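You operate a simulated robot arm through the tools that you are given. There is no shell and no other tool. Be economical: measure what you need, move in short steps, check, and stop when the job is done.

Carry out the task below with a simulated robot arm. There is one attempt and no reset: what you move stays moved.

## Task
Tighten both fitted nuts about a quarter turn with the small socket.
Fine: board knob on first, off again after both; socket back in its slot. Set down upright: small socket.

Only the result counts: the job must be done as asked and must still hold three seconds after the hand-in. Knocking over, shifting, dropping, spilling or breaking anything else fails it.

## Robot
A 7-joint arm with a two-finger parallel gripper, fixed in place. Base frame: the origin is at the foot of the arm, x ahead of it, y to its left, z up. Lengths are in mm, angles in rad, forces in N, time in s.
With the tool pointing down near the work surface it reaches from about 240 to 680 mm from the base axis. Its first joint turns from -1.152 to 1.152 rad. Payload 2.4 kg.
The TCP is the grasp point between the finger pads, 30 mm short of the fingertips. In the tool frame z runs along the fingers and y along their closing line. Largest opening 94 mm; finger width 28, thickness 10; the body of the gripper, 50 by 96 mm, starts 55 mm behind the TCP.
Orientation is told as [roll, pitch, yaw] about the base's x, y, z axes, in that order, counted from this pose: with the fingers straight down and closing along the base's y, the tool's x points along the base's -x, its y along +y and its z along -z.

## Interface
- The arm moves only by the tool send_rows. Its argument "motion" is a list of rows, each an object (a shift or turn left out is 0, a gripper value left out holds the last) with "dp": the shift along the base's x, y, z in cm, a list of three; "angular": the turn, a rotation vector about the base's x, y, z in rad, a list of three; "jaw": the opening in per cent of the stroke, from 0 (shut) to 100 (fully open). In form: [{"dp": [dx, dy, dz], "angular": [rx, ry, rz], "jaw": jaw}, ...]. A call has 1 to 20 rows; each row is the pose to reach, as a shift and turn from the pose commanded when the call began. Rows are played at 5 a second. More than 50 mm and 0.15 rad between two rows, or a gripper value outside its range, and nothing of the call is played. Where a pose cannot be reached the arm comes as near as it can. A force on the tool above 40 N (or 10 N above the force at the start of the call, whichever is more), or a blocked arm, ends the call early, and 0.2 s more pass. The fingers move at their own pace (about 153 mm/s each) and stop on an object; they squeeze with about 41 N. The grip force told is the motor's: it shows also when the fingers shut on nothing. Time passes only in rows, and 0.2 s behind the last, so rows that repeat a pose let the fingers close. The reply holds the time, the measured pose of the TCP, the force on the tool along the base axes, the opening and the grip force, in the units named above and with some noise, with the torque about the TCP (base axes, N m) and any sound that the robot's microphone picked up.
- Cameras (640 x 400 px; columns grow to the right, rows downward): "scene" is fixed at [43.7, 512.9, 1437.6]; the picture's right is [-0.52, -0.86, 0.00], its down [-0.57, 0.35, -0.74] and it looks along [0.64, -0.39, -0.67] (base axes); focal length 306 px, centre (320, 200). "wrist" rides on the gripper at [76, 14, -102] in the tool frame; the picture's right is [-0.18, 0.98, 0.00], its down [-0.75, -0.14, -0.64] and it looks along [-0.63, -0.12, 0.77] (tool axes); focal length 243 px, centre (320, 200). There is no depth. A picture from a camera that has moved, and an enlarged one, comes with that camera's place and axes in the base frame and with its lens. The place of the scene camera against the robot may be out by one fixed shift of up to 25 mm in any direction.
- snapshot(camera): a new picture of that camera. No time passes.
- inspect(camera, box): a new picture of the part [left, top, right, bottom] of that camera's present view, enlarged. No time passes.
- finish_job(): hands the job in; it is judged then, once.

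Work in short steps. Places have to be worked out from the pictures, the camera data and where the tool is seen: move nearer, look again, correct. Check each grasp and each placing, and mend what went wrong. You have 120 turns and 76 pictures in all, those below and enlarged ones among them. Open the gripper and draw the arm clear of the work before you hand the job in, unless the task says otherwise; then end with one line.

The tools are called after "Call:" as a command line: name --argument value ..., lists and objects as JSON in quotes. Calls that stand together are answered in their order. send_rows: Moves the arm, as the interface text tells. Its arguments: {"type":"object","properties":{"motion":{"type":"array","items":{"type":"object","properties":{"dp":{"type":"array","items":{"type":"number"}},"angular":{"type":"array","items":{"type":"number"}},"jaw":{"type":"number"}}}}},"required":["motion"]} The other tools are called the same way: snapshot (camera) takes a picture; inspect (camera, box) takes an enlarged picture of a part of a camera's view; finish_job () hands the job in.

At the start:

```text
time_s: 0.0
eef_pos: [332.9, 99.9, 1204.6]
tool_rot: [0.001, 0.0, 0.0]
ft_force: [0.7, 0.5, -0.3]
ft_torque: [0.03, 0.01, 0.0]
gripper_width: 94.1
gripper_force: 0.1
```

scene: 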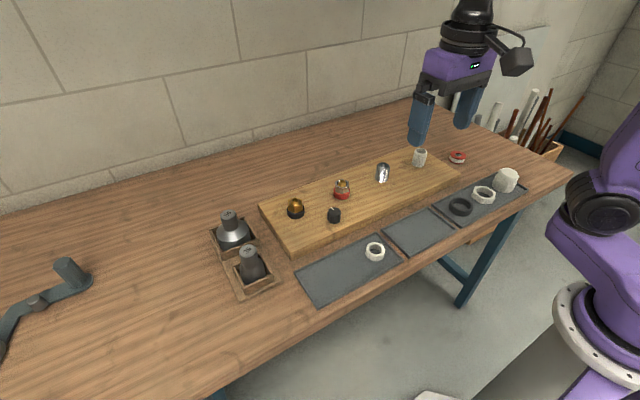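
wrist: 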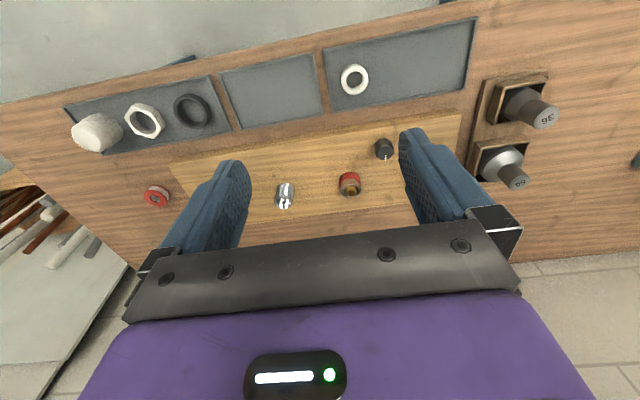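

I start by looking closer at the board and the sockets.

Call:
inspect --camera "scene" --box '[200, 140, 360, 300]'

Call:
inspect --camera "scene" --box '[320, 120, 540, 260]'

Call:
inspect --camera "wrist" --box '[440, 50, 600, 210]'

```text
2.50 times, centred on (280, 220) of scene
camera zoom: at [43.7, 512.9, 1437.6], right [-0.52, -0.86, 0.0], down [-0.57, 0.35, -0.74], along [0.64, -0.39, -0.67], focal length 766 px, centre (420, 150)
```

zoom: 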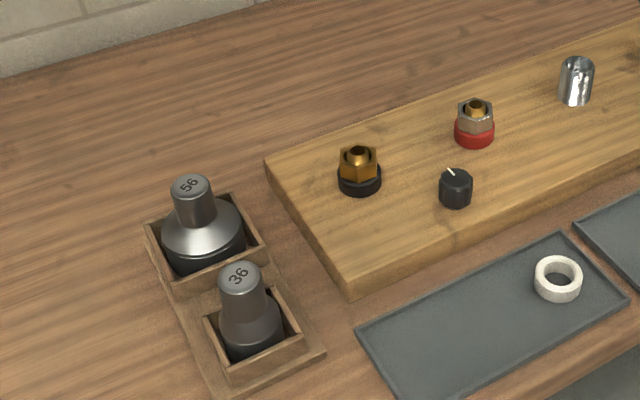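

```text
2.86 times, centred on (430, 190) of scene
camera zoom: at [43.7, 512.9, 1437.6], right [-0.52, -0.86, 0.0], down [-0.57, 0.35, -0.74], along [0.64, -0.39, -0.67], focal length 875 px, centre (6, 229)
```

zoom: 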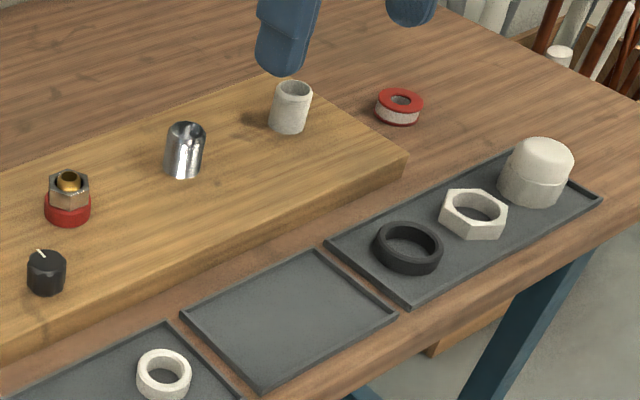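

```text
2.50 times, centred on (520, 130) of wrist
camera zoom: at [256.1, 113.9, 1307.1], right [0.18, 0.98, 0.0], down [0.75, -0.14, 0.64], along [0.63, -0.12, -0.77], focal length 606 px, centre (-180, 375)
```

zoom: 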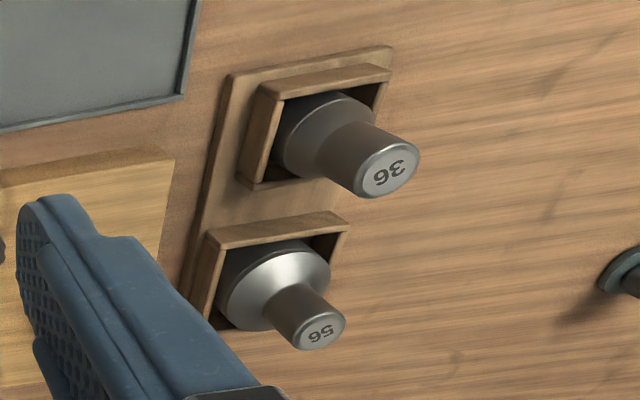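

By triangulating the two views, the knob is near (497,191,890) and the top of socket 36 near (456,422,930). I move nearer for better wrist views, staying high.

Call:
send_rows --motion '[{"dp": [1, 3, -3]}, {"dp": [2, 7, -5]}, {"dp": [3, 10, -8]}, {"dp": [3, 13, -11]}, {"dp": [3, 16, -14]}, {"dp": [3, 18, -15]}, {"dp": [3, 18, -15]}]'

Call:
snapshot --camera "wrist"

Call:
snapshot --camera "scene"

```text
time_s: 1.6
eef_pos: [362.8, 280.5, 1056.0]
tool_rot: [0.0, 0.001, 0.0]
ft_force: [-0.2, 0.3, -0.3]
ft_torque: [-0.02, -0.05, -0.01]
gripper_width: 93.7
gripper_force: 0.0
```

```text
70 pictures are left
camera wrist: at [287.3, 295.1, 1159.2], right [0.18, 0.98, 0.0], down [0.75, -0.14, 0.64], along [0.63, -0.12, -0.77], focal length 243 px, centre (320, 200)
```

wrist: 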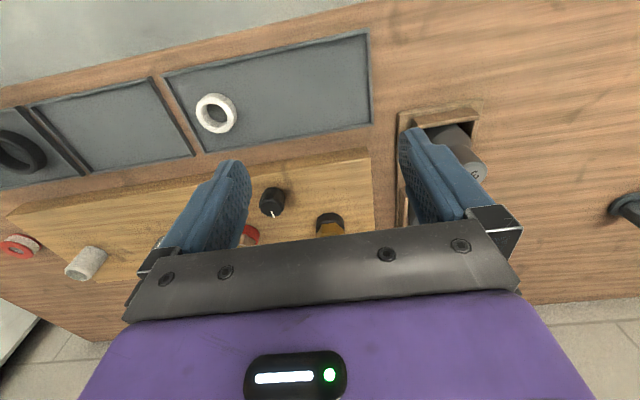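

```text
69 pictures are left
```

scene: 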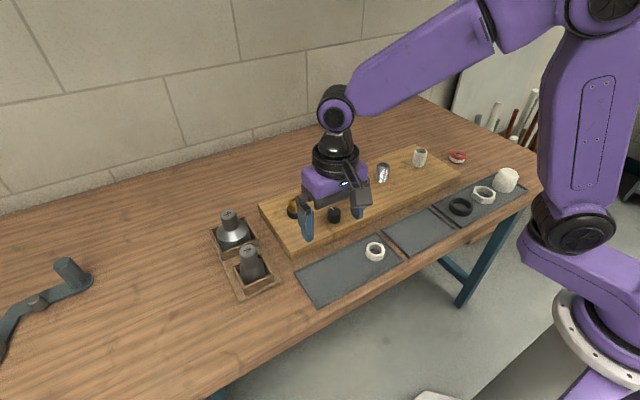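

Knob top refined to about (490,189,903). I move over the board to see the knob and nuts well.

Call:
send_rows --motion '[{"dp": [4, -2, 0]}, {"dp": [8, -4, 0]}, {"dp": [12, -6, 0]}, {"dp": [14, -7, 0]}, {"dp": [14, -7, 0]}]'

Call:
snapshot --camera "wrist"

```text
time_s: 2.8
eef_pos: [503.0, 208.6, 1055.0]
tool_rot: [0.001, -0.002, 0.002]
ft_force: [-0.2, -0.2, -0.4]
ft_torque: [0.01, 0.01, 0.01]
gripper_width: 94.1
gripper_force: 0.1
```

```text
68 pictures are left
camera wrist: at [427.0, 222.2, 1158.1], right [0.18, 0.98, 0.0], down [0.75, -0.14, 0.64], along [0.63, -0.12, -0.77], focal length 243 px, centre (320, 200)
```

wrist: 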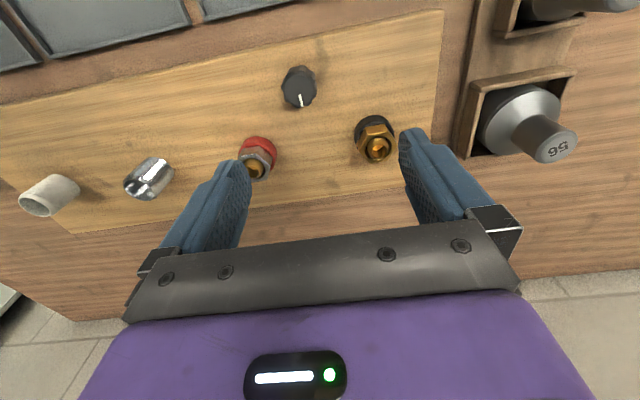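

Call:
inspect --camera "wrist" --box '[220, 50, 420, 200]'

Call:
inspect --camera "wrist" --box '[270, 50, 330, 120]'

```text
2.67 times, centred on (320, 125) of wrist
camera zoom: at [427.0, 222.2, 1158.1], right [0.18, 0.98, 0.0], down [0.75, -0.14, 0.64], along [0.63, -0.12, -0.77], focal length 647 px, centre (320, 400)
```

zoom: 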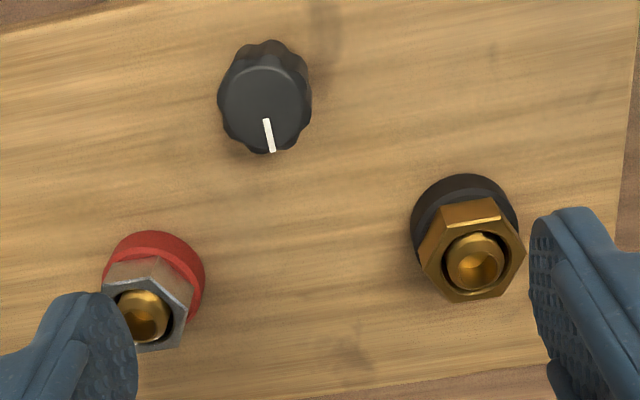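

```text
5.71 times, centred on (300, 85) of wrist
camera zoom: at [427.0, 222.2, 1158.1], right [0.18, 0.98, 0.0], down [0.75, -0.14, 0.64], along [0.63, -0.12, -0.77], focal length 1386 px, centre (434, 857)
```

zoom: 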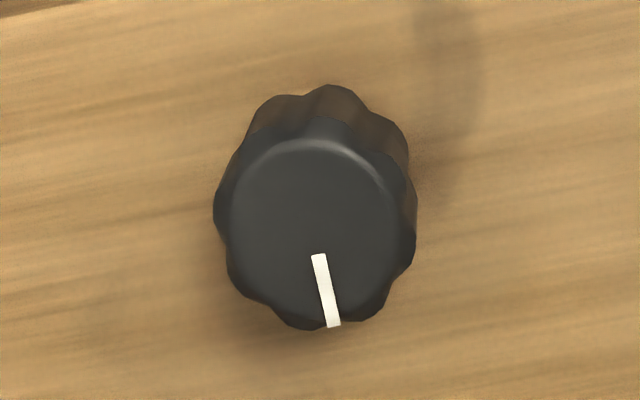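

Knob at about (493,188.5, top 903), pointer facing +x; the nuts are at about (569,263) and (569,113), tops near 905. I go down over the knob, with the jaw open, and stop at TCP z≈920.

Call:
send_rows --motion '[{"dp": [-1, -2.1, 0]}, {"dp": [-1, -2.1, -4]}, {"dp": [-1, -2.1, -8]}, {"dp": [-1, -2.1, -11]}, {"dp": [-1, -2.1, -13.4]}, {"dp": [-1, -2.1, -13.4]}]'

Call:
snapshot --camera "wrist"

Call:
inspect --camera "scene" --box '[280, 150, 400, 250]'

```text
time_s: 4.2
eef_pos: [491.1, 188.0, 921.7]
tool_rot: [-0.001, 0.001, 0.001]
ft_force: [-0.3, 0.3, -0.5]
ft_torque: [-0.01, 0.01, 0.0]
gripper_width: 94.0
gripper_force: 0.0
```

```text
65 pictures are left
camera wrist: at [415.2, 202.3, 1025.5], right [0.18, 0.98, 0.0], down [0.75, -0.14, 0.64], along [0.63, -0.12, -0.77], focal length 243 px, centre (320, 200)
```

wrist: 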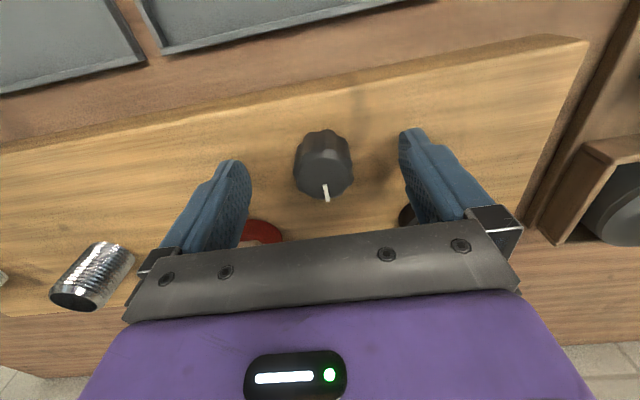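

```text
4.00 times, centred on (340, 200) of scene
camera zoom: at [43.7, 512.9, 1437.6], right [-0.52, -0.86, 0.0], down [-0.57, 0.35, -0.74], along [0.64, -0.39, -0.67], focal length 1226 px, centre (240, 200)
```

zoom: 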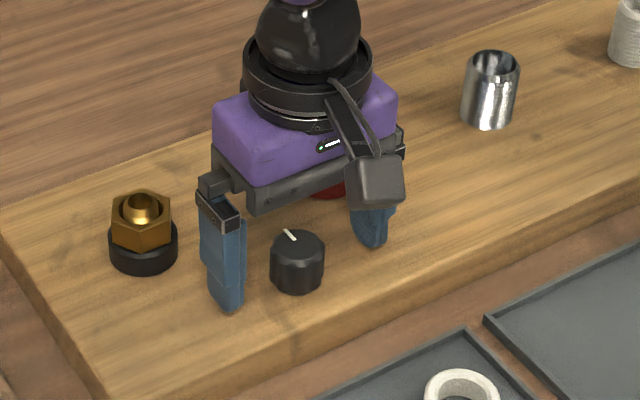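

The knob is centred between the fingers (about 2 mm off in y). I lower a little, close on it and check.

Call:
send_rows --motion '[{"dp": [0.1, 0.15, -0.4]}, {"dp": [0.1, 0.15, -0.8]}, {"dp": [0.1, 0.15, -0.8], "jaw": 20}, {"dp": [0.1, 0.15, -0.8], "jaw": 20}, {"dp": [0.1, 0.15, -0.8], "jaw": 20}]'

```text
time_s: 5.4
eef_pos: [495.9, 190.3, 914.9]
tool_rot: [0.001, -0.007, -0.001]
ft_force: [-5.8, -3.6, 5.6]
ft_torque: [-0.09, -0.47, 0.05]
gripper_width: 34.9
gripper_force: 45.1
stopped in row 5: the force on the tool passed its limit at 40 N (the readings are from after the stop); the commanded pose is now the measured one
```

Gripped the knob (34.9 mm wide). I turn it a bit clockwise as seen from above and watch the torque and sound.

Call:
send_rows --motion '[{"angular": [0, 0, -0.1]}, {"angular": [0, 0, -0.2]}, {"angular": [0, 0, -0.3]}, {"angular": [0, 0, -0.4]}]'

```text
time_s: 6.4
eef_pos: [495.5, 187.3, 915.5]
tool_rot: [0.0, -0.005, -0.405]
ft_force: [-12.9, -19.0, 27.3]
ft_torque: [-0.03, 0.05, 0.12]
gripper_width: 35.1
gripper_force: 44.9
```

Call:
inspect --camera "scene" --box '[280, 150, 400, 250]'

Call:
inspect --camera "wrist" --box '[220, 100, 420, 225]'

```text
4.00 times, centred on (340, 200) of scene
camera zoom: at [42.9, 512.2, 1437.9], right [-0.52, -0.86, 0.0], down [-0.57, 0.35, -0.74], along [0.64, -0.38, -0.67], focal length 1226 px, centre (240, 200)
```

zoom: 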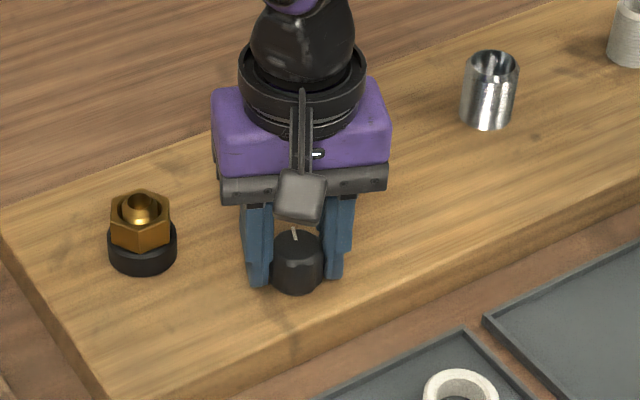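

```text
3.20 times, centred on (320, 162) of wrist
camera zoom: at [430.3, 231.4, 1018.1], right [0.56, 0.83, 0.0], down [0.63, -0.42, 0.65], along [0.54, -0.36, -0.76], focal length 776 px, centre (320, 320)
```

zoom: 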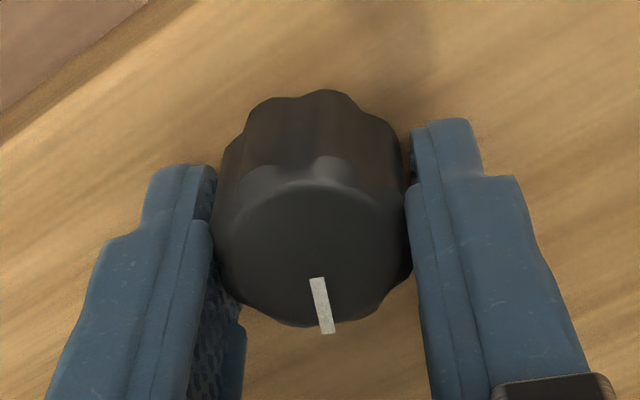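

The knob turns with the fingers. I relieve the side load slightly and keep turning clockwise.

Call:
send_rows --motion '[{"dp": [0, -0.25, 0.08], "angular": [0, 0, 0]}, {"dp": [0, -0.25, 0.08], "angular": [0, 0, -0.1]}, {"dp": [0, -0.25, 0.08], "angular": [0, 0, -0.2]}, {"dp": [0, -0.25, 0.08], "angular": [0, 0, -0.3]}, {"dp": [0, -0.25, 0.08], "angular": [0, 0, -0.4]}]'

```text
time_s: 7.6
eef_pos: [493.7, 187.4, 914.2]
tool_rot: [-0.003, -0.003, -0.802]
ft_force: [-18.8, -14.6, 3.7]
ft_torque: [0.37, -0.17, 0.14]
gripper_width: 35.2
gripper_force: 44.8
```

Call:
send_rows --motion '[{"dp": [-0.2, -0.12, 0], "angular": [0, 0, -0.1]}, {"dp": [-0.2, -0.12, 0], "angular": [0, 0, -0.2]}, {"dp": [-0.2, -0.12, 0], "angular": [0, 0, -0.3]}, {"dp": [-0.2, -0.12, 0], "angular": [0, 0, -0.4]}]'

Call:
snapshot --camera "wrist"

Call:
snapshot --camera "scene"

```text
time_s: 8.6
eef_pos: [491.5, 186.4, 915.7]
tool_rot: [-0.004, -0.007, -1.2]
ft_force: [-15.0, -10.3, -14.0]
ft_torque: [0.6, 0.06, 0.09]
gripper_width: 34.5
gripper_force: 45.2
```

```text
61 pictures are left
camera wrist: at [477.7, 262.8, 1018.1], right [0.98, 0.18, 0.0], down [0.14, -0.75, 0.65], along [0.12, -0.64, -0.76], focal length 243 px, centre (320, 200)
```

wrist: 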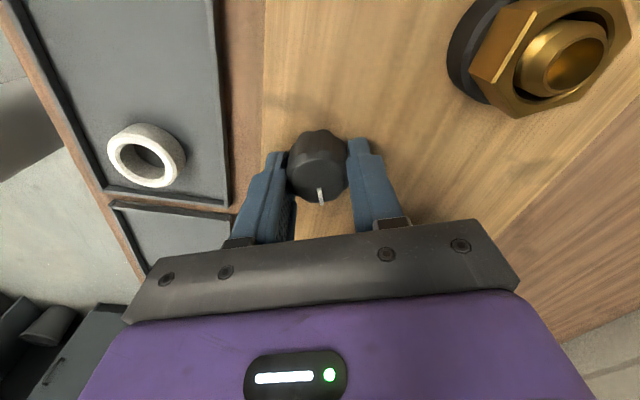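

```text
60 pictures are left
```

scene: 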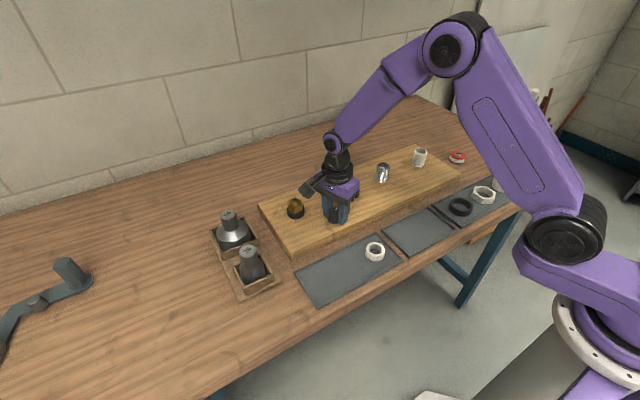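

No stop or click so far at 1.2 rad. I turn on towards a quarter turn, shifting to keep the side load low.

Call:
send_rows --motion '[{"dp": [-0.2, -0.1, 0], "angular": [0, 0, -0.1]}, {"dp": [-0.2, -0.1, 0], "angular": [0, 0, -0.2]}, {"dp": [-0.2, -0.1, 0], "angular": [0, 0, -0.3]}, {"dp": [-0.2, -0.1, 0], "angular": [0, 0, -0.38]}]'

```text
time_s: 9.6
eef_pos: [490.4, 186.9, 914.7]
tool_rot: [-0.003, -0.009, -1.581]
ft_force: [-17.8, -3.3, -12.3]
ft_torque: [0.19, 0.09, 0.43]
gripper_width: 34.2
gripper_force: 45.1
```

Call:
inspect --camera "wrist" --box '[220, 100, 420, 225]'

```text
3.20 times, centred on (320, 162) of wrist
camera zoom: at [505.1, 263.1, 1018.2], right [0.98, -0.19, 0.0], down [-0.15, -0.75, 0.65], along [-0.13, -0.64, -0.76], focal length 776 px, centre (320, 320)
```

zoom: 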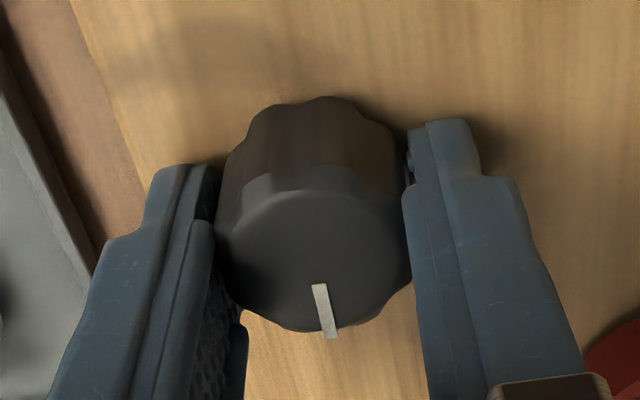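

Torque about z rose to 0.43 near 90°, perhaps a stop. I probe a further 0.12 rad.

Call:
send_rows --motion '[{"dp": [-0.15, 0, 0], "angular": [0, 0, -0.06]}, {"dp": [-0.15, 0, 0], "angular": [0, 0, -0.12]}]'

Call:
inspect --camera "wrist" --box '[220, 100, 420, 225]'

```text
time_s: 10.2
eef_pos: [489.1, 188.4, 916.4]
tool_rot: [0.005, -0.007, -1.696]
ft_force: [-12.3, 12.3, -3.3]
ft_torque: [-0.35, 1.08, 0.51]
gripper_width: 32.9
gripper_force: 45.0
```

```text
3.20 times, centred on (320, 162) of wrist
camera zoom: at [513.1, 262.6, 1019.3], right [0.95, -0.31, 0.0], down [-0.24, -0.73, 0.65], along [-0.19, -0.62, -0.76], focal length 776 px, centre (320, 320)
```

zoom: 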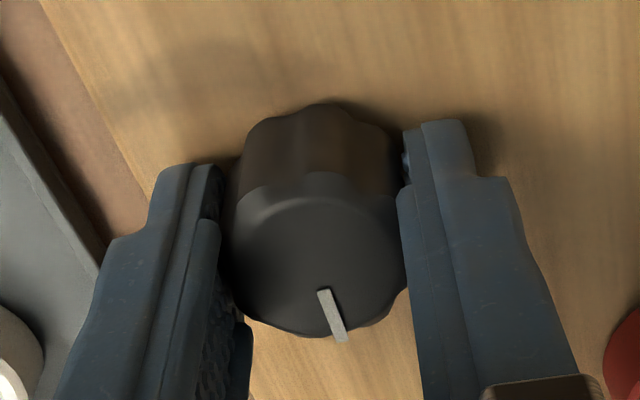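

The knob stopped at a quarter turn (fingers began to slip, pointer now facing −y), so I take it as on. I ease back the slip, open and rise.

Call:
send_rows --motion '[{"angular": [0, 0, 0.1]}, {"angular": [0, 0, 0.1], "jaw": 70}, {"angular": [0, 0, 0.1], "jaw": 70}, {"dp": [0, 0, 4], "angular": [0, 0, 0.1]}, {"dp": [0, 0, 8], "angular": [0, 0, 0.1]}, {"dp": [0, 0, 12], "angular": [0, 0, 0.2]}, {"dp": [0, 2, 13], "angular": [0, 0, 0.33]}, {"dp": [0, 4, 13], "angular": [0, 0, 0.47]}, {"dp": [0, 6, 13], "angular": [0, 0, 0.61]}, {"dp": [0, 8, 13], "angular": [0, 0, 0.75]}, {"dp": [0, 10, 13], "angular": [0, 0, 0.89]}, {"dp": [0, 12, 13], "angular": [0, 0, 1.03]}, {"dp": [0, 14, 13], "angular": [0, 0, 1.17]}, {"dp": [0, 16, 13], "angular": [0, 0, 1.31]}, {"dp": [0, 18, 13], "angular": [0, 0, 1.45]}, {"dp": [0, 20, 13], "angular": [0, 0, 1.58]}, {"dp": [0, 22, 13], "angular": [0, 0, 1.7]}, {"dp": [0, 22, 13], "angular": [0, 0, 1.7]}]'

Call:
snapshot --camera "wrist"

Call:
inspect --camera "scene" --box '[200, 140, 360, 300]'

```text
time_s: 14.0
eef_pos: [491.3, 406.0, 1045.6]
tool_rot: [0.003, -0.006, 0.001]
ft_force: [0.0, -0.8, 0.0]
ft_torque: [0.03, 0.02, -0.04]
gripper_width: 66.1
gripper_force: 0.1
```

```text
57 pictures are left
camera wrist: at [413.3, 419.9, 1148.5], right [0.18, 0.98, 0.0], down [0.75, -0.14, 0.65], along [0.64, -0.11, -0.76], focal length 243 px, centre (320, 200)
```

wrist: 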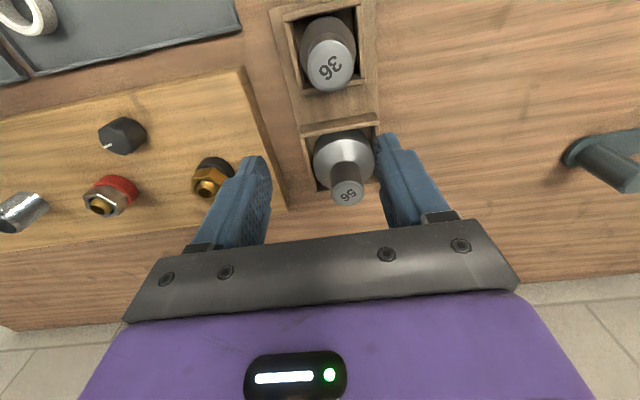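

```text
2.50 times, centred on (280, 220) of scene
camera zoom: at [43.7, 512.9, 1437.6], right [-0.52, -0.86, 0.0], down [-0.57, 0.35, -0.74], along [0.64, -0.39, -0.67], focal length 766 px, centre (420, 150)
```

zoom: 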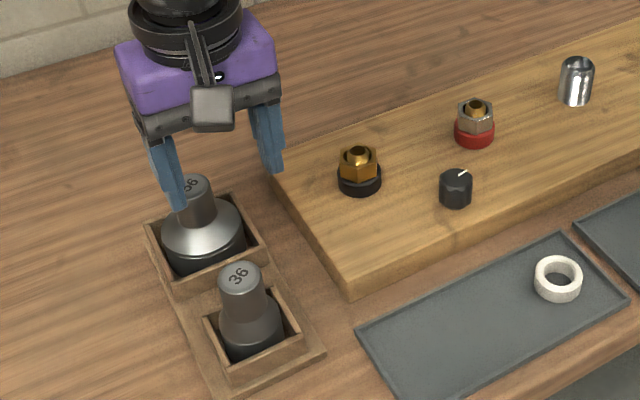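

Scene view shows the knob pointer now turned a quarter. Socket 36's top is about (457,422,933); I move above it, then view again before going down.

Call:
send_rows --motion '[{"dp": [-3.4, 1.6, 0]}, {"dp": [-3.4, 1.6, -4]}, {"dp": [-3.4, 1.6, -7]}, {"dp": [-3.4, 1.6, -7]}]'

Call:
snapshot --camera "wrist"

Call:
inspect --camera "scene" --box '[200, 190, 300, 300]'

```text
time_s: 15.0
eef_pos: [457.3, 421.8, 975.5]
tool_rot: [0.004, -0.006, 0.0]
ft_force: [-0.3, 0.0, 0.4]
ft_torque: [0.06, -0.01, -0.01]
gripper_width: 65.8
gripper_force: 0.2
```

```text
55 pictures are left
camera wrist: at [380.6, 436.4, 1078.1], right [0.18, 0.98, 0.0], down [0.75, -0.14, 0.65], along [0.64, -0.12, -0.76], focal length 243 px, centre (320, 200)
```

wrist: 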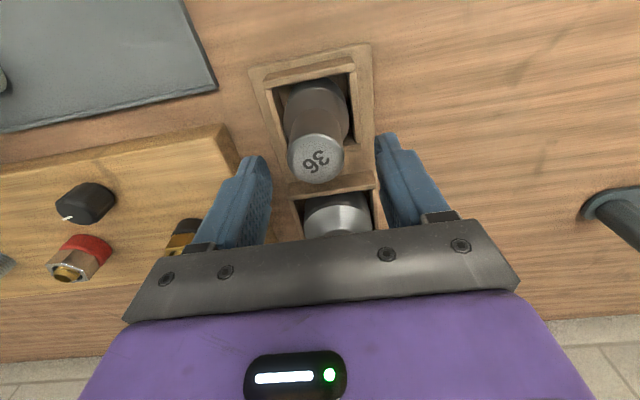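

```text
3.64 times, centred on (250, 245) of scene
camera zoom: at [43.7, 512.9, 1437.6], right [-0.52, -0.86, 0.0], down [-0.57, 0.35, -0.74], along [0.64, -0.39, -0.67], focal length 1114 px, centre (574, 36)
```

zoom: 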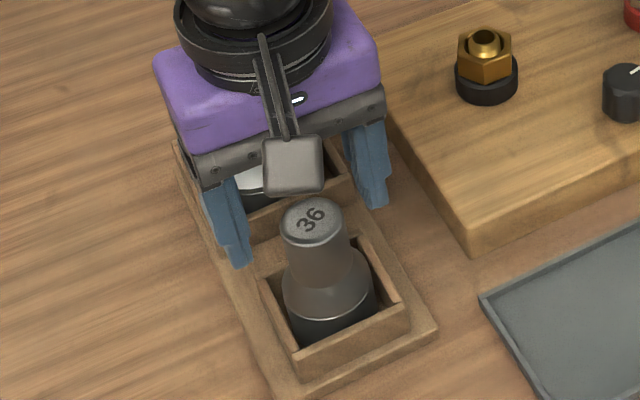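

Socket top re-estimated at (457,421,~945). I go down to TCP z≈928, keeping the tips above the shoulder, and close.

Call:
send_rows --motion '[{"dp": [0, -0.1, -2]}, {"dp": [0, -0.1, -4]}, {"dp": [0, -0.1, -4.7]}, {"dp": [0, -0.1, -4.7]}]'

Call:
snapshot --camera "wrist"

Call:
inspect --camera "scene" --box '[200, 190, 300, 300]'

```text
time_s: 16.0
eef_pos: [456.2, 420.7, 927.1]
tool_rot: [0.003, -0.008, 0.001]
ft_force: [-0.5, 0.7, 1.0]
ft_torque: [0.03, -0.02, 0.0]
gripper_width: 65.8
gripper_force: 0.0
```

```text
53 pictures are left
camera wrist: at [380.3, 434.8, 1031.0], right [0.18, 0.98, 0.0], down [0.75, -0.14, 0.65], along [0.64, -0.12, -0.76], focal length 243 px, centre (320, 200)
```

wrist: 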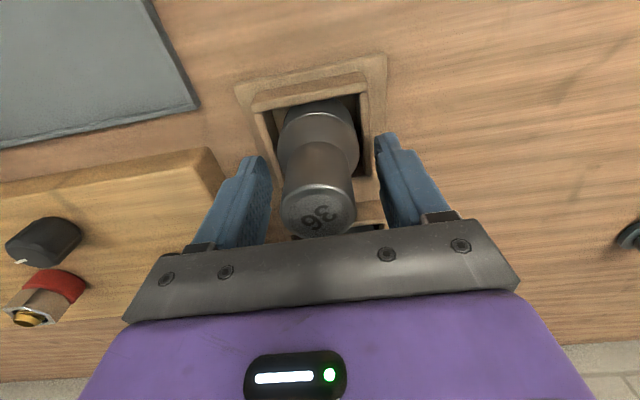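

```text
3.64 times, centred on (250, 245) of scene
camera zoom: at [43.7, 512.9, 1437.6], right [-0.52, -0.86, 0.0], down [-0.57, 0.35, -0.74], along [0.64, -0.39, -0.67], focal length 1114 px, centre (574, 36)
```

zoom: 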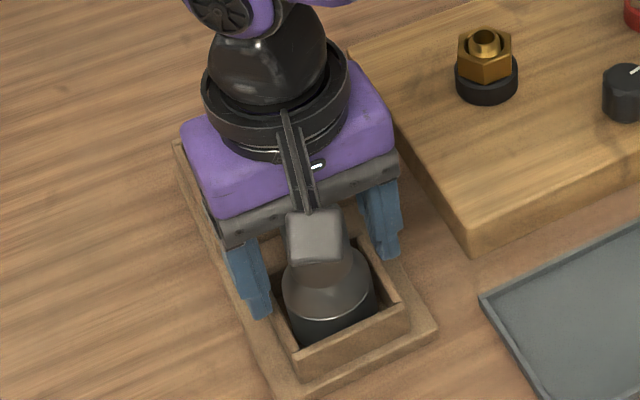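

The handle sits between the fingers; I shift slightly (+3 mm x, −1 mm y) and close.

Call:
send_rows --motion '[{"dp": [0.3, -0.1, -0.2]}, {"dp": [0.3, -0.1, -0.2], "jaw": 45}, {"dp": [0.3, -0.1, -0.2], "jaw": 25}, {"dp": [0.3, -0.1, -0.2], "jaw": 25}, {"dp": [0.3, -0.1, -0.2], "jaw": 25}]'

```text
time_s: 17.2
eef_pos: [459.5, 419.7, 927.4]
tool_rot: [0.004, -0.007, 0.0]
ft_force: [-1.0, -0.3, 1.0]
ft_torque: [-0.07, 0.05, -0.05]
gripper_width: 44.5
gripper_force: 40.9
```

Gripped at 44.5 mm. The slot grasp pose is (459.5,419.7,927.4), yaw 0. I lift straight up 12 cm.

Call:
send_rows --motion '[{"dp": [0, 0, 1]}, {"dp": [0, 0, 3]}, {"dp": [0, 0, 6]}, {"dp": [0, 0, 9]}, {"dp": [0, 0, 12]}, {"dp": [0, 0, 12]}]'

Call:
snapshot --camera "wrist"

Call:
inspect --camera "scene" --box '[200, 150, 300, 300]'

```text
time_s: 18.6
eef_pos: [458.5, 420.3, 1046.7]
tool_rot: [0.003, -0.007, 0.0]
ft_force: [0.5, 0.0, -1.6]
ft_torque: [0.04, -0.02, -0.05]
gripper_width: 44.8
gripper_force: 41.5
```

```text
51 pictures are left
camera wrist: at [381.9, 434.0, 1150.0], right [0.18, 0.98, 0.0], down [0.75, -0.14, 0.65], along [0.64, -0.12, -0.76], focal length 243 px, centre (320, 200)
```

wrist: 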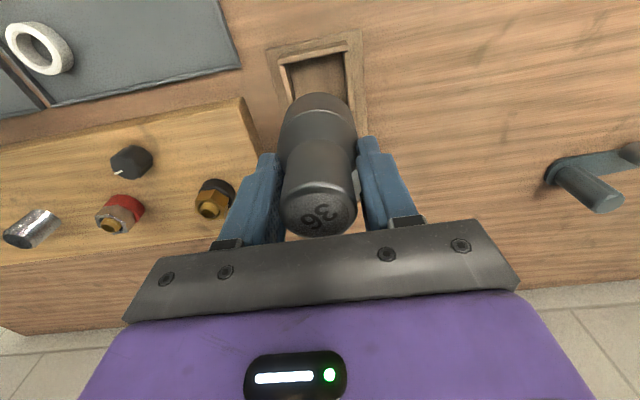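

```text
2.67 times, centred on (250, 225) of scene
camera zoom: at [43.8, 512.9, 1437.6], right [-0.52, -0.86, 0.0], down [-0.57, 0.35, -0.74], along [0.64, -0.39, -0.67], focal length 817 px, centre (507, 133)
```

zoom: 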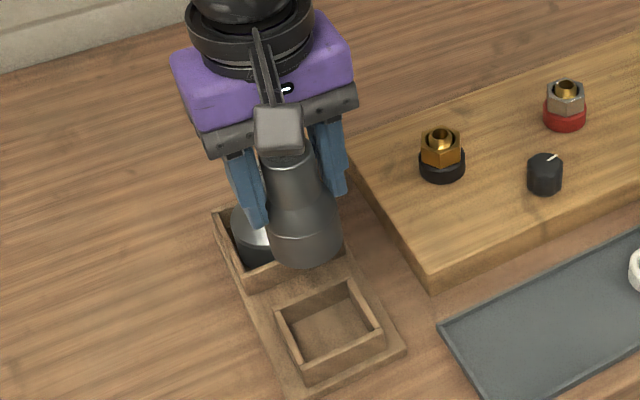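

The socket is held upright; its bottom is about 83 mm under the TCP. Better triangulation puts the stud tops at about (557,260,931) and (557,123,930). I go up a bit and over to beside the brass nut to see its hex orientation.

Call:
send_rows --motion '[{"dp": [0, 0, 3]}, {"dp": [2, -3, 3]}, {"dp": [5, -5, 3]}, {"dp": [8, -7, 3]}, {"dp": [9.8, -8, 3]}, {"dp": [9.8, -8, 3]}]'

Call:
inspect --camera "wrist" --box '[140, 60, 300, 180]'

```text
time_s: 20.0
eef_pos: [557.0, 340.0, 1076.8]
tool_rot: [0.003, -0.007, -0.003]
ft_force: [-0.3, -0.3, -2.5]
ft_torque: [0.0, -0.03, -0.01]
gripper_width: 44.3
gripper_force: 40.5
```

```text
3.33 times, centred on (220, 120) of wrist
camera zoom: at [479.4, 353.5, 1180.3], right [0.18, 0.98, 0.0], down [0.75, -0.14, 0.65], along [0.64, -0.12, -0.76], focal length 809 px, centre (653, 467)
```

zoom: 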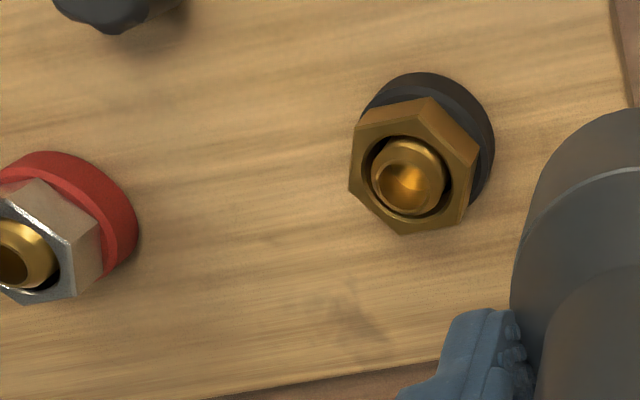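

The brass nut centre is (558.7,262.2), with corners at about 34° (mod 60°). Before placing the socket over it I check how the socket axis sits relative to the fingers.

Call:
inspect --camera "wrist" --box '[240, 80, 400, 250]'

Call:
inspect --camera "scene" --box '[220, 110, 320, 230]'

```text
2.35 times, centred on (320, 165) of wrist
camera zoom: at [479.4, 353.5, 1180.3], right [0.18, 0.98, 0.0], down [0.75, -0.14, 0.65], along [0.64, -0.12, -0.76], focal length 571 px, centre (320, 282)
```

zoom: 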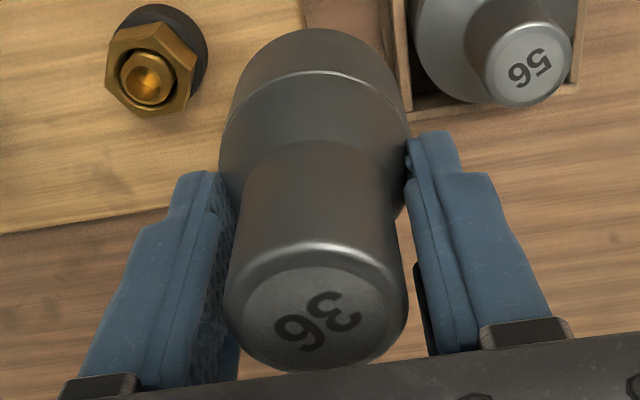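

```text
3.33 times, centred on (270, 170) of scene
camera zoom: at [43.8, 512.9, 1437.6], right [-0.52, -0.86, 0.0], down [-0.57, 0.35, -0.74], along [0.64, -0.39, -0.67], focal length 1021 px, centre (487, 300)
```

zoom: 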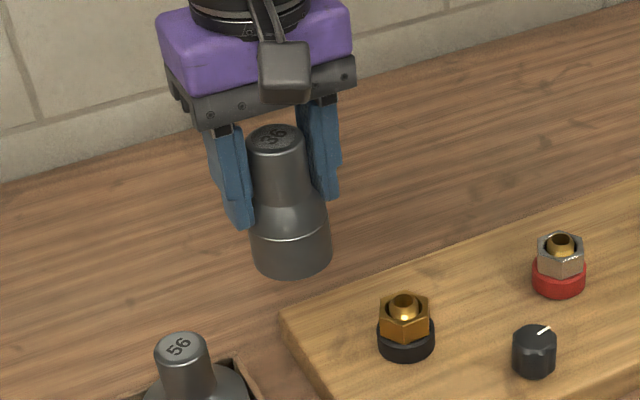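

The scene view shows the handle is only ~35 mm wide at the top, so the 44.5 mm grip is the fingertips on the cone shoulder. That is a poor grip, so I take the socket back to its slot and regrip 11 mm higher.

Call:
send_rows --motion '[{"dp": [-1.8, 1, 0]}, {"dp": [-4.8, 3, 0]}, {"dp": [-7.8, 5, 0]}, {"dp": [-9.8, 8, 0]}, {"dp": [-9.8, 8, -3]}, {"dp": [-9.8, 8, -7]}, {"dp": [-9.8, 8, -10]}, {"dp": [-9.8, 8, -12]}, {"dp": [-9.8, 8, -13.5]}, {"dp": [-9.8, 8, -14.5]}, {"dp": [-9.8, 8, -14.95]}, {"dp": [-9.8, 8, -14.95]}]'

```text
time_s: 22.6
eef_pos: [460.0, 420.4, 926.4]
tool_rot: [0.003, -0.009, -0.001]
ft_force: [-1.9, 0.5, 3.5]
ft_torque: [-0.09, 0.22, 0.05]
gripper_width: 44.4
gripper_force: 40.8
```

Back in the slot with light contact. I open, rise 12 mm and close again on the straight part of the handle.

Call:
send_rows --motion '[{"jaw": 65}, {"jaw": 65}, {"dp": [0, 0, 0.6]}, {"dp": [0, 0, 1.2]}, {"dp": [0, 0, 1.2], "jaw": 35}, {"dp": [0, 0, 1.2], "jaw": 20}, {"dp": [0, 0, 1.2], "jaw": 20}, {"dp": [0, 0, 1.2], "jaw": 20}]'

Call:
inspect --camera "wrist" --box '[240, 80, 400, 250]'

```text
time_s: 24.4
eef_pos: [460.2, 420.3, 939.4]
tool_rot: [0.003, -0.008, -0.001]
ft_force: [-0.3, 1.5, 2.9]
ft_torque: [-0.03, -0.02, 0.0]
gripper_width: 34.6
gripper_force: 40.9
```

```text
2.35 times, centred on (320, 165) of wrist
camera zoom: at [382.7, 434.2, 1042.4], right [0.18, 0.98, 0.01], down [0.75, -0.14, 0.65], along [0.64, -0.12, -0.76], focal length 571 px, centre (320, 282)
```

zoom: 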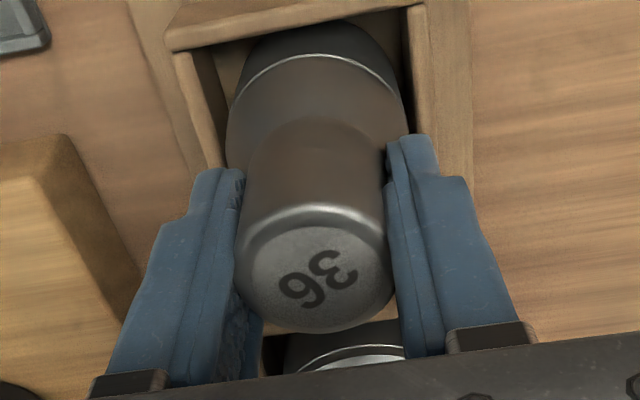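

Good grip at 34.6 mm. I lift 13 cm and carry it over the brass nut, staying about 50 mm above it.

Call:
send_rows --motion '[{"dp": [0, 0, 2]}, {"dp": [0, 0, 5]}, {"dp": [0, 0, 9]}, {"dp": [0, 0, 13]}, {"dp": [2, -4, 13]}, {"dp": [4, -8, 13]}, {"dp": [7, -12, 13]}, {"dp": [9.8, -15.8, 13]}, {"dp": [9.8, -15.8, 13]}, {"dp": [9.8, -15.8, 13]}]'

Call:
snapshot --camera "wrist"

Call:
inspect --camera "scene" --box '[240, 110, 380, 230]'

```text
time_s: 26.6
eef_pos: [558.0, 260.4, 1070.6]
tool_rot: [0.002, -0.008, 0.001]
ft_force: [-0.2, -0.8, -2.4]
ft_torque: [0.0, -0.01, -0.01]
gripper_width: 34.9
gripper_force: 41.4
```

```text
45 pictures are left
camera wrist: at [481.2, 275.2, 1172.4], right [0.18, 0.98, 0.0], down [0.75, -0.14, 0.65], along [0.64, -0.12, -0.76], focal length 243 px, centre (320, 200)
```

wrist: 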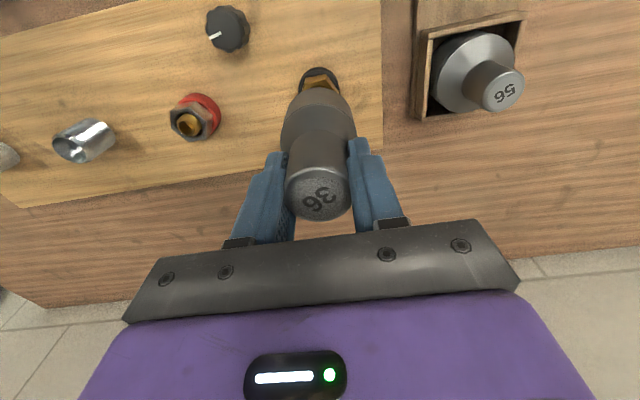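

```text
3.33 times, centred on (310, 170) of scene
camera zoom: at [43.8, 512.9, 1437.6], right [-0.52, -0.86, 0.0], down [-0.57, 0.35, -0.74], along [0.64, -0.39, -0.67], focal length 1021 px, centre (353, 300)
```

zoom: 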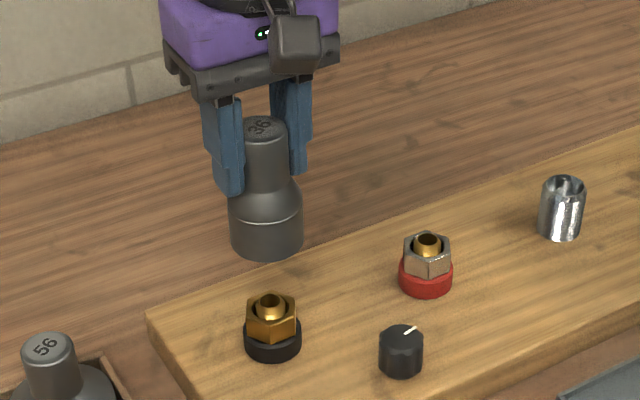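

While here I take an enlarged look at the steel nut to fix its centre and orientation.

Call:
inspect --camera "wrist" --box '[150, 80, 240, 150]'

```text
5.71 times, centred on (195, 115) of wrist
camera zoom: at [481.2, 275.2, 1172.4], right [0.18, 0.98, 0.0], down [0.75, -0.14, 0.65], along [0.64, -0.12, -0.76], focal length 1386 px, centre (1034, 686)
```

zoom: 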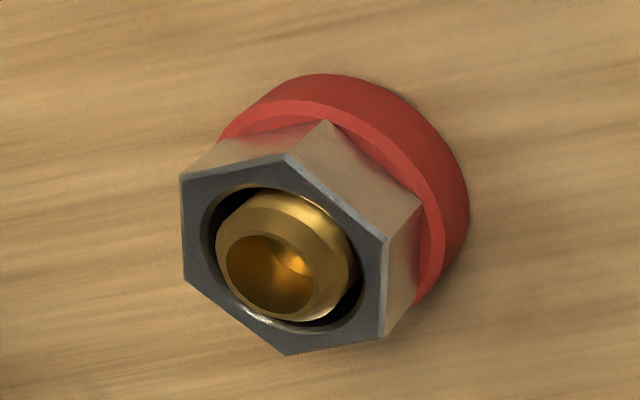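

Steel nut: centre ≈(561,119.6), corners at ≈30° (mod 60°). Now I turn +0.07 rad to match the brass nut under a first guess of the socket hex, and descend slowly, watching the force.

Call:
send_rows --motion '[{"dp": [0.05, 0, -1], "angular": [0, 0, 0.07]}, {"dp": [0.05, 0, -2], "angular": [0, 0, 0.07]}, {"dp": [0.05, 0, -3], "angular": [0, 0, 0.07]}, {"dp": [0.05, 0, -3.5], "angular": [0, 0, 0.07]}, {"dp": [0.05, 0, -3.5], "angular": [0, 0, 0.07]}]'

Call:
inspect --camera "scene" --box '[260, 150, 340, 230]'

Call:
inspect --camera "wrist" --box '[260, 50, 380, 150]'

```text
time_s: 27.8
eef_pos: [558.4, 263.2, 1031.5]
tool_rot: [0.004, -0.008, 0.07]
ft_force: [0.4, -0.5, -2.3]
ft_torque: [-0.02, 0.0, -0.01]
gripper_width: 34.9
gripper_force: 40.9
```

```text
5.00 times, centred on (300, 190) of scene
camera zoom: at [43.8, 512.9, 1437.6], right [-0.52, -0.86, 0.0], down [-0.57, 0.35, -0.74], along [0.64, -0.39, -0.67], focal length 1532 px, centre (420, 250)
```

zoom: 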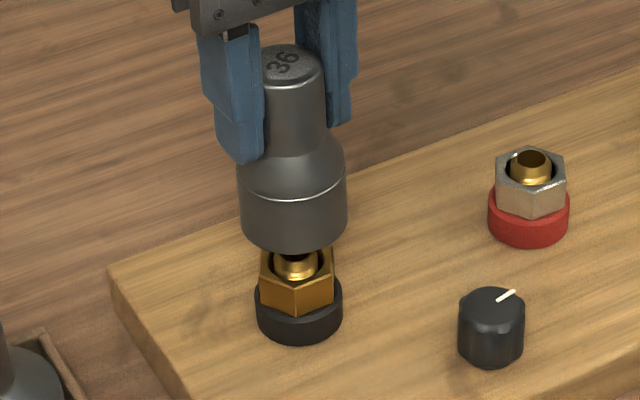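

```text
4.00 times, centred on (320, 100) of wrist
camera zoom: at [480.5, 270.7, 1136.1], right [0.11, 0.99, 0.0], down [0.76, -0.09, 0.65], along [0.64, -0.07, -0.76], focal length 970 px, centre (320, 600)
```

zoom: 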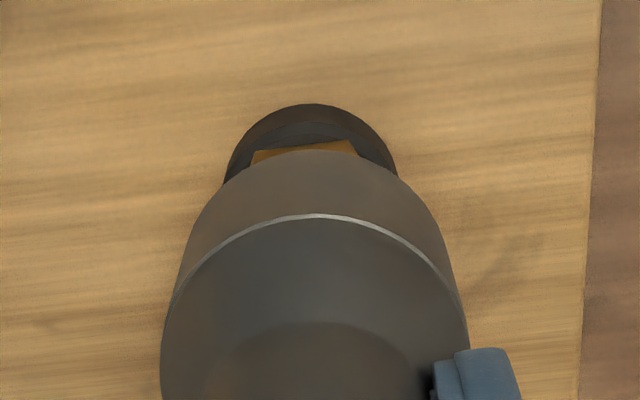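

Well aligned laterally in both views. I go down in small steps looking for contact.

Call:
send_rows --motion '[{"dp": [0, -0.05, -0.3]}, {"dp": [0, -0.05, -0.6]}, {"dp": [0, -0.05, -0.9]}, {"dp": [0, -0.05, -1.2]}, {"dp": [0, -0.05, -1.5]}]'

```text
time_s: 29.0
eef_pos: [558.0, 262.2, 1020.1]
tool_rot: [0.002, -0.009, 0.071]
ft_force: [-0.3, 0.2, -2.6]
ft_torque: [0.0, -0.05, 0.03]
gripper_width: 34.7
gripper_force: 41.2
```

Call:
send_rows --motion '[{"dp": [0, 0, -0.2]}, {"dp": [0, 0, -0.4]}, {"dp": [0, 0, -0.6]}, {"dp": [0, 0, -0.8]}, {"dp": [0, 0, -1.0]}, {"dp": [0, 0, -1.2]}]'

```text
time_s: 30.4
eef_pos: [558.5, 261.2, 1005.3]
tool_rot: [0.004, -0.007, 0.07]
ft_force: [-0.7, 0.0, -2.3]
ft_torque: [-0.01, -0.07, 0.01]
gripper_width: 34.6
gripper_force: 40.5
```

Call:
inspect --camera "scene" --box '[260, 150, 340, 230]'

```text
5.00 times, centred on (300, 190) of scene
camera zoom: at [43.8, 512.9, 1437.6], right [-0.52, -0.86, 0.0], down [-0.57, 0.35, -0.74], along [0.64, -0.39, -0.67], focal length 1532 px, centre (420, 250)
```

zoom: 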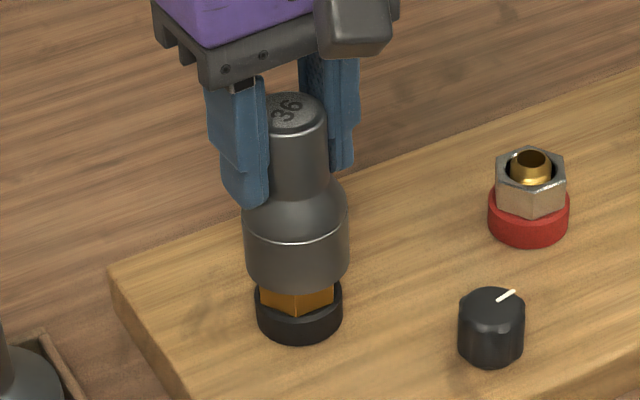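

Call:
send_rows --motion '[{"dp": [0, 0, -0.15]}, {"dp": [0, 0, -0.3]}, {"dp": [0, 0, -0.45]}, {"dp": [0, 0, -0.6]}, {"dp": [0, 0, -0.75]}, {"dp": [0, 0, -0.9]}]'

```text
time_s: 31.8
eef_pos: [558.8, 261.6, 1000.0]
tool_rot: [0.005, -0.012, 0.07]
ft_force: [-6.6, -2.7, 31.9]
ft_torque: [-0.75, 0.29, -0.07]
gripper_width: 35.4
gripper_force: 41.0
```

Contact with the nut at TCP z≈1001 (32 N), not seated yet. I ease the press to about 12 N and turn slowly clockwise to find the hex.

Call:
send_rows --motion '[{"dp": [0.05, -0.08, 0.25]}, {"dp": [0.05, -0.08, 0.25], "angular": [0, 0, -0.04]}, {"dp": [0.05, -0.08, 0.25], "angular": [0, 0, -0.08]}, {"dp": [0.05, -0.08, 0.25], "angular": [0, 0, -0.12]}, {"dp": [0.05, -0.08, 0.25], "angular": [0, 0, -0.16]}]'

```text
time_s: 33.0
eef_pos: [558.2, 260.3, 1001.9]
tool_rot: [0.003, -0.008, -0.09]
ft_force: [-1.2, 6.1, 11.4]
ft_torque: [0.45, -0.11, 0.06]
gripper_width: 34.6
gripper_force: 40.8
```

Call:
send_rows --motion '[{"dp": [0.0, 0.05, 0], "angular": [0, 0, -0.05]}, {"dp": [0.0, 0.05, 0], "angular": [0, 0, -0.1]}, {"dp": [0.0, 0.05, 0], "angular": [0, 0, -0.15]}, {"dp": [0.0, 0.05, 0], "angular": [0, 0, -0.2]}]'

```text
time_s: 34.0
eef_pos: [559.9, 260.7, 1001.0]
tool_rot: [0.002, -0.007, -0.291]
ft_force: [0.0, 2.2, 9.1]
ft_torque: [0.07, -0.19, 0.03]
gripper_width: 34.5
gripper_force: 40.7
```

Call:
send_rows --motion '[{"angular": [0, 0, -0.05]}, {"angular": [0, 0, -0.1]}, {"angular": [0, 0, -0.15]}, {"angular": [0, 0, -0.2]}]'

Call:
inspect --camera "scene" --box '[260, 150, 340, 230]'

```text
time_s: 35.0
eef_pos: [558.0, 261.1, 1000.3]
tool_rot: [0.003, -0.007, -0.493]
ft_force: [2.3, 1.6, 7.5]
ft_torque: [-0.02, -0.29, 0.04]
gripper_width: 34.7
gripper_force: 41.4
```

```text
5.00 times, centred on (300, 190) of scene
camera zoom: at [43.6, 512.9, 1437.6], right [-0.52, -0.86, 0.0], down [-0.57, 0.35, -0.74], along [0.64, -0.39, -0.67], focal length 1532 px, centre (420, 250)
```

zoom: 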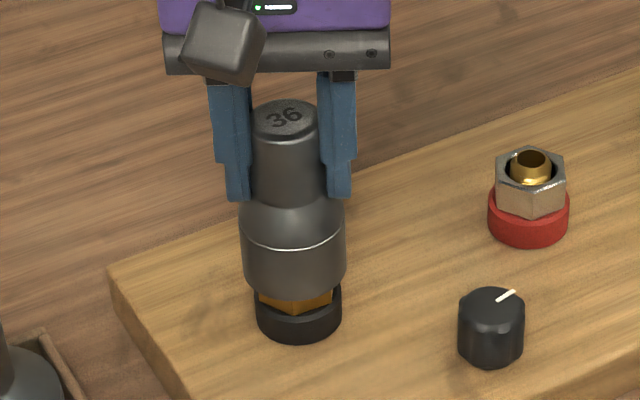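

Not seated after 32°; the scene view shows the socket sits ~1.7 mm to the left (+y) of the nut. I unload, shift about −1.8 mm in y, press again lightly and continue.

Call:
send_rows --motion '[{"dp": [0, 0, 0.5]}, {"dp": [-0.03, -0.18, 0.5]}, {"dp": [-0.03, -0.18, 0]}, {"dp": [-0.03, -0.18, -0.05]}, {"dp": [-0.03, -0.18, -0.05], "angular": [0, 0, -0.05]}, {"dp": [-0.03, -0.18, -0.05], "angular": [0, 0, -0.1]}]'

Call:
inspect --camera "scene" --box '[270, 180, 330, 225]'

```text
time_s: 36.4
eef_pos: [558.9, 259.4, 1000.6]
tool_rot: [0.005, -0.009, -0.592]
ft_force: [2.1, 1.1, 5.8]
ft_torque: [0.03, -0.24, 0.05]
gripper_width: 34.8
gripper_force: 41.1
```

```text
8.89 times, centred on (300, 202) of scene
camera zoom: at [43.6, 512.9, 1437.6], right [-0.52, -0.86, 0.0], down [-0.57, 0.35, -0.74], along [0.64, -0.39, -0.67], focal length 2723 px, centre (498, 178)
```

zoom: 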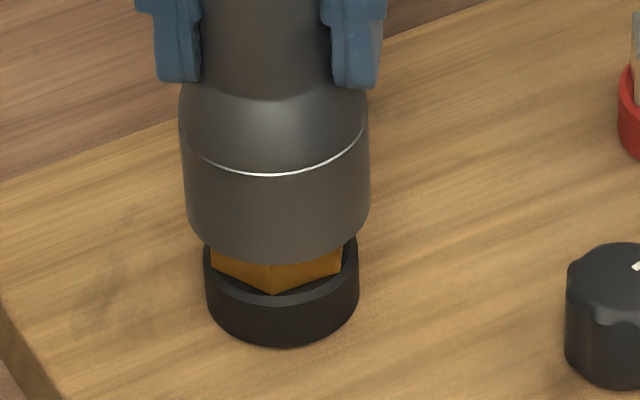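

Now concentric in the scene view, and the nut has barely moved (corners ≈29°). I step back a little in angle and sweep slowly again around −0.52 rad with a firmer press.

Call:
send_rows --motion '[{"dp": [0, 0, 0.3], "angular": [0, 0, 0.0]}, {"dp": [0, 0, 0.3], "angular": [0, 0, 0.12]}, {"dp": [0, 0, -0.1], "angular": [0, 0, 0.12]}, {"dp": [0, 0, -0.15], "angular": [0, 0, 0.09]}, {"dp": [0, 0, -0.15], "angular": [0, 0, 0.06]}, {"dp": [0, 0, -0.15], "angular": [0, 0, 0.03]}, {"dp": [0, 0, -0.15], "angular": [0, 0, 0.0]}, {"dp": [0, 0, -0.15], "angular": [0, 0, -0.03]}]'

```text
time_s: 38.2
eef_pos: [559.2, 260.5, 999.9]
tool_rot: [0.007, -0.009, -0.622]
ft_force: [5.0, 1.2, 19.4]
ft_torque: [-0.23, -0.46, 0.13]
gripper_width: 34.3
gripper_force: 41.0
```

Call:
send_rows --motion '[{"dp": [0, 0, 0.05], "angular": [0, 0, -0.04]}, {"dp": [0, 0, 0.05], "angular": [0, 0, -0.08]}, {"dp": [0, 0, 0.05], "angular": [0, 0, -0.12]}, {"dp": [0, 0, 0.05], "angular": [0, 0, -0.16]}, {"dp": [0, 0, 0.05], "angular": [0, 0, -0.2]}, {"dp": [0, 0, 0.05], "angular": [0, 0, -0.24]}]'

```text
time_s: 39.6
eef_pos: [557.6, 261.1, 998.8]
tool_rot: [0.004, -0.007, -0.862]
ft_force: [-1.1, 4.3, 15.3]
ft_torque: [0.24, -0.05, 0.0]
gripper_width: 34.2
gripper_force: 41.5
```

Call:
send_rows --motion '[{"dp": [0, 0, 0], "angular": [0, 0, -0.04]}, {"dp": [0, 0, 0], "angular": [0, 0, -0.08]}, {"dp": [0, 0, 0], "angular": [0, 0, -0.12]}, {"dp": [0, 0, 0], "angular": [0, 0, -0.16]}, {"dp": [0, 0, 0], "angular": [0, 0, -0.2]}, {"dp": [0, 0, 0], "angular": [0, 0, -0.24]}]'

Call:
inspect --camera "scene" --box '[270, 180, 330, 225]'

```text
time_s: 41.0
eef_pos: [558.1, 259.4, 999.2]
tool_rot: [0.0, -0.006, -1.102]
ft_force: [-2.2, 4.4, 2.8]
ft_torque: [0.38, 0.08, 0.06]
gripper_width: 34.6
gripper_force: 40.7
```

```text
8.89 times, centred on (300, 202) of scene
camera zoom: at [43.6, 513.0, 1437.6], right [-0.52, -0.86, 0.0], down [-0.57, 0.35, -0.74], along [0.64, -0.39, -0.67], focal length 2723 px, centre (498, 178)
```

zoom: 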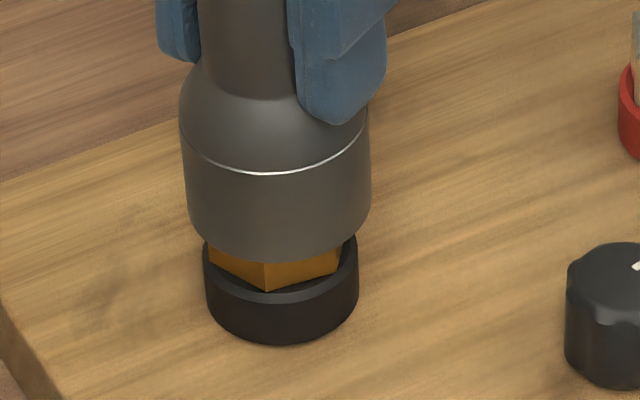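

The press force fell to 3 N at −1.10 rad – likely the hex has lined up. I push down gently at this angle.

Call:
send_rows --motion '[{"dp": [0, 0, -0.15]}, {"dp": [0, 0, -0.3]}, {"dp": [0, 0, -0.45]}]'

```text
time_s: 41.8
eef_pos: [557.9, 259.9, 998.1]
tool_rot: [0.008, -0.007, -1.101]
ft_force: [-9.9, 1.5, 33.1]
ft_torque: [-0.21, 0.48, -0.08]
gripper_width: 34.4
gripper_force: 41.0
```

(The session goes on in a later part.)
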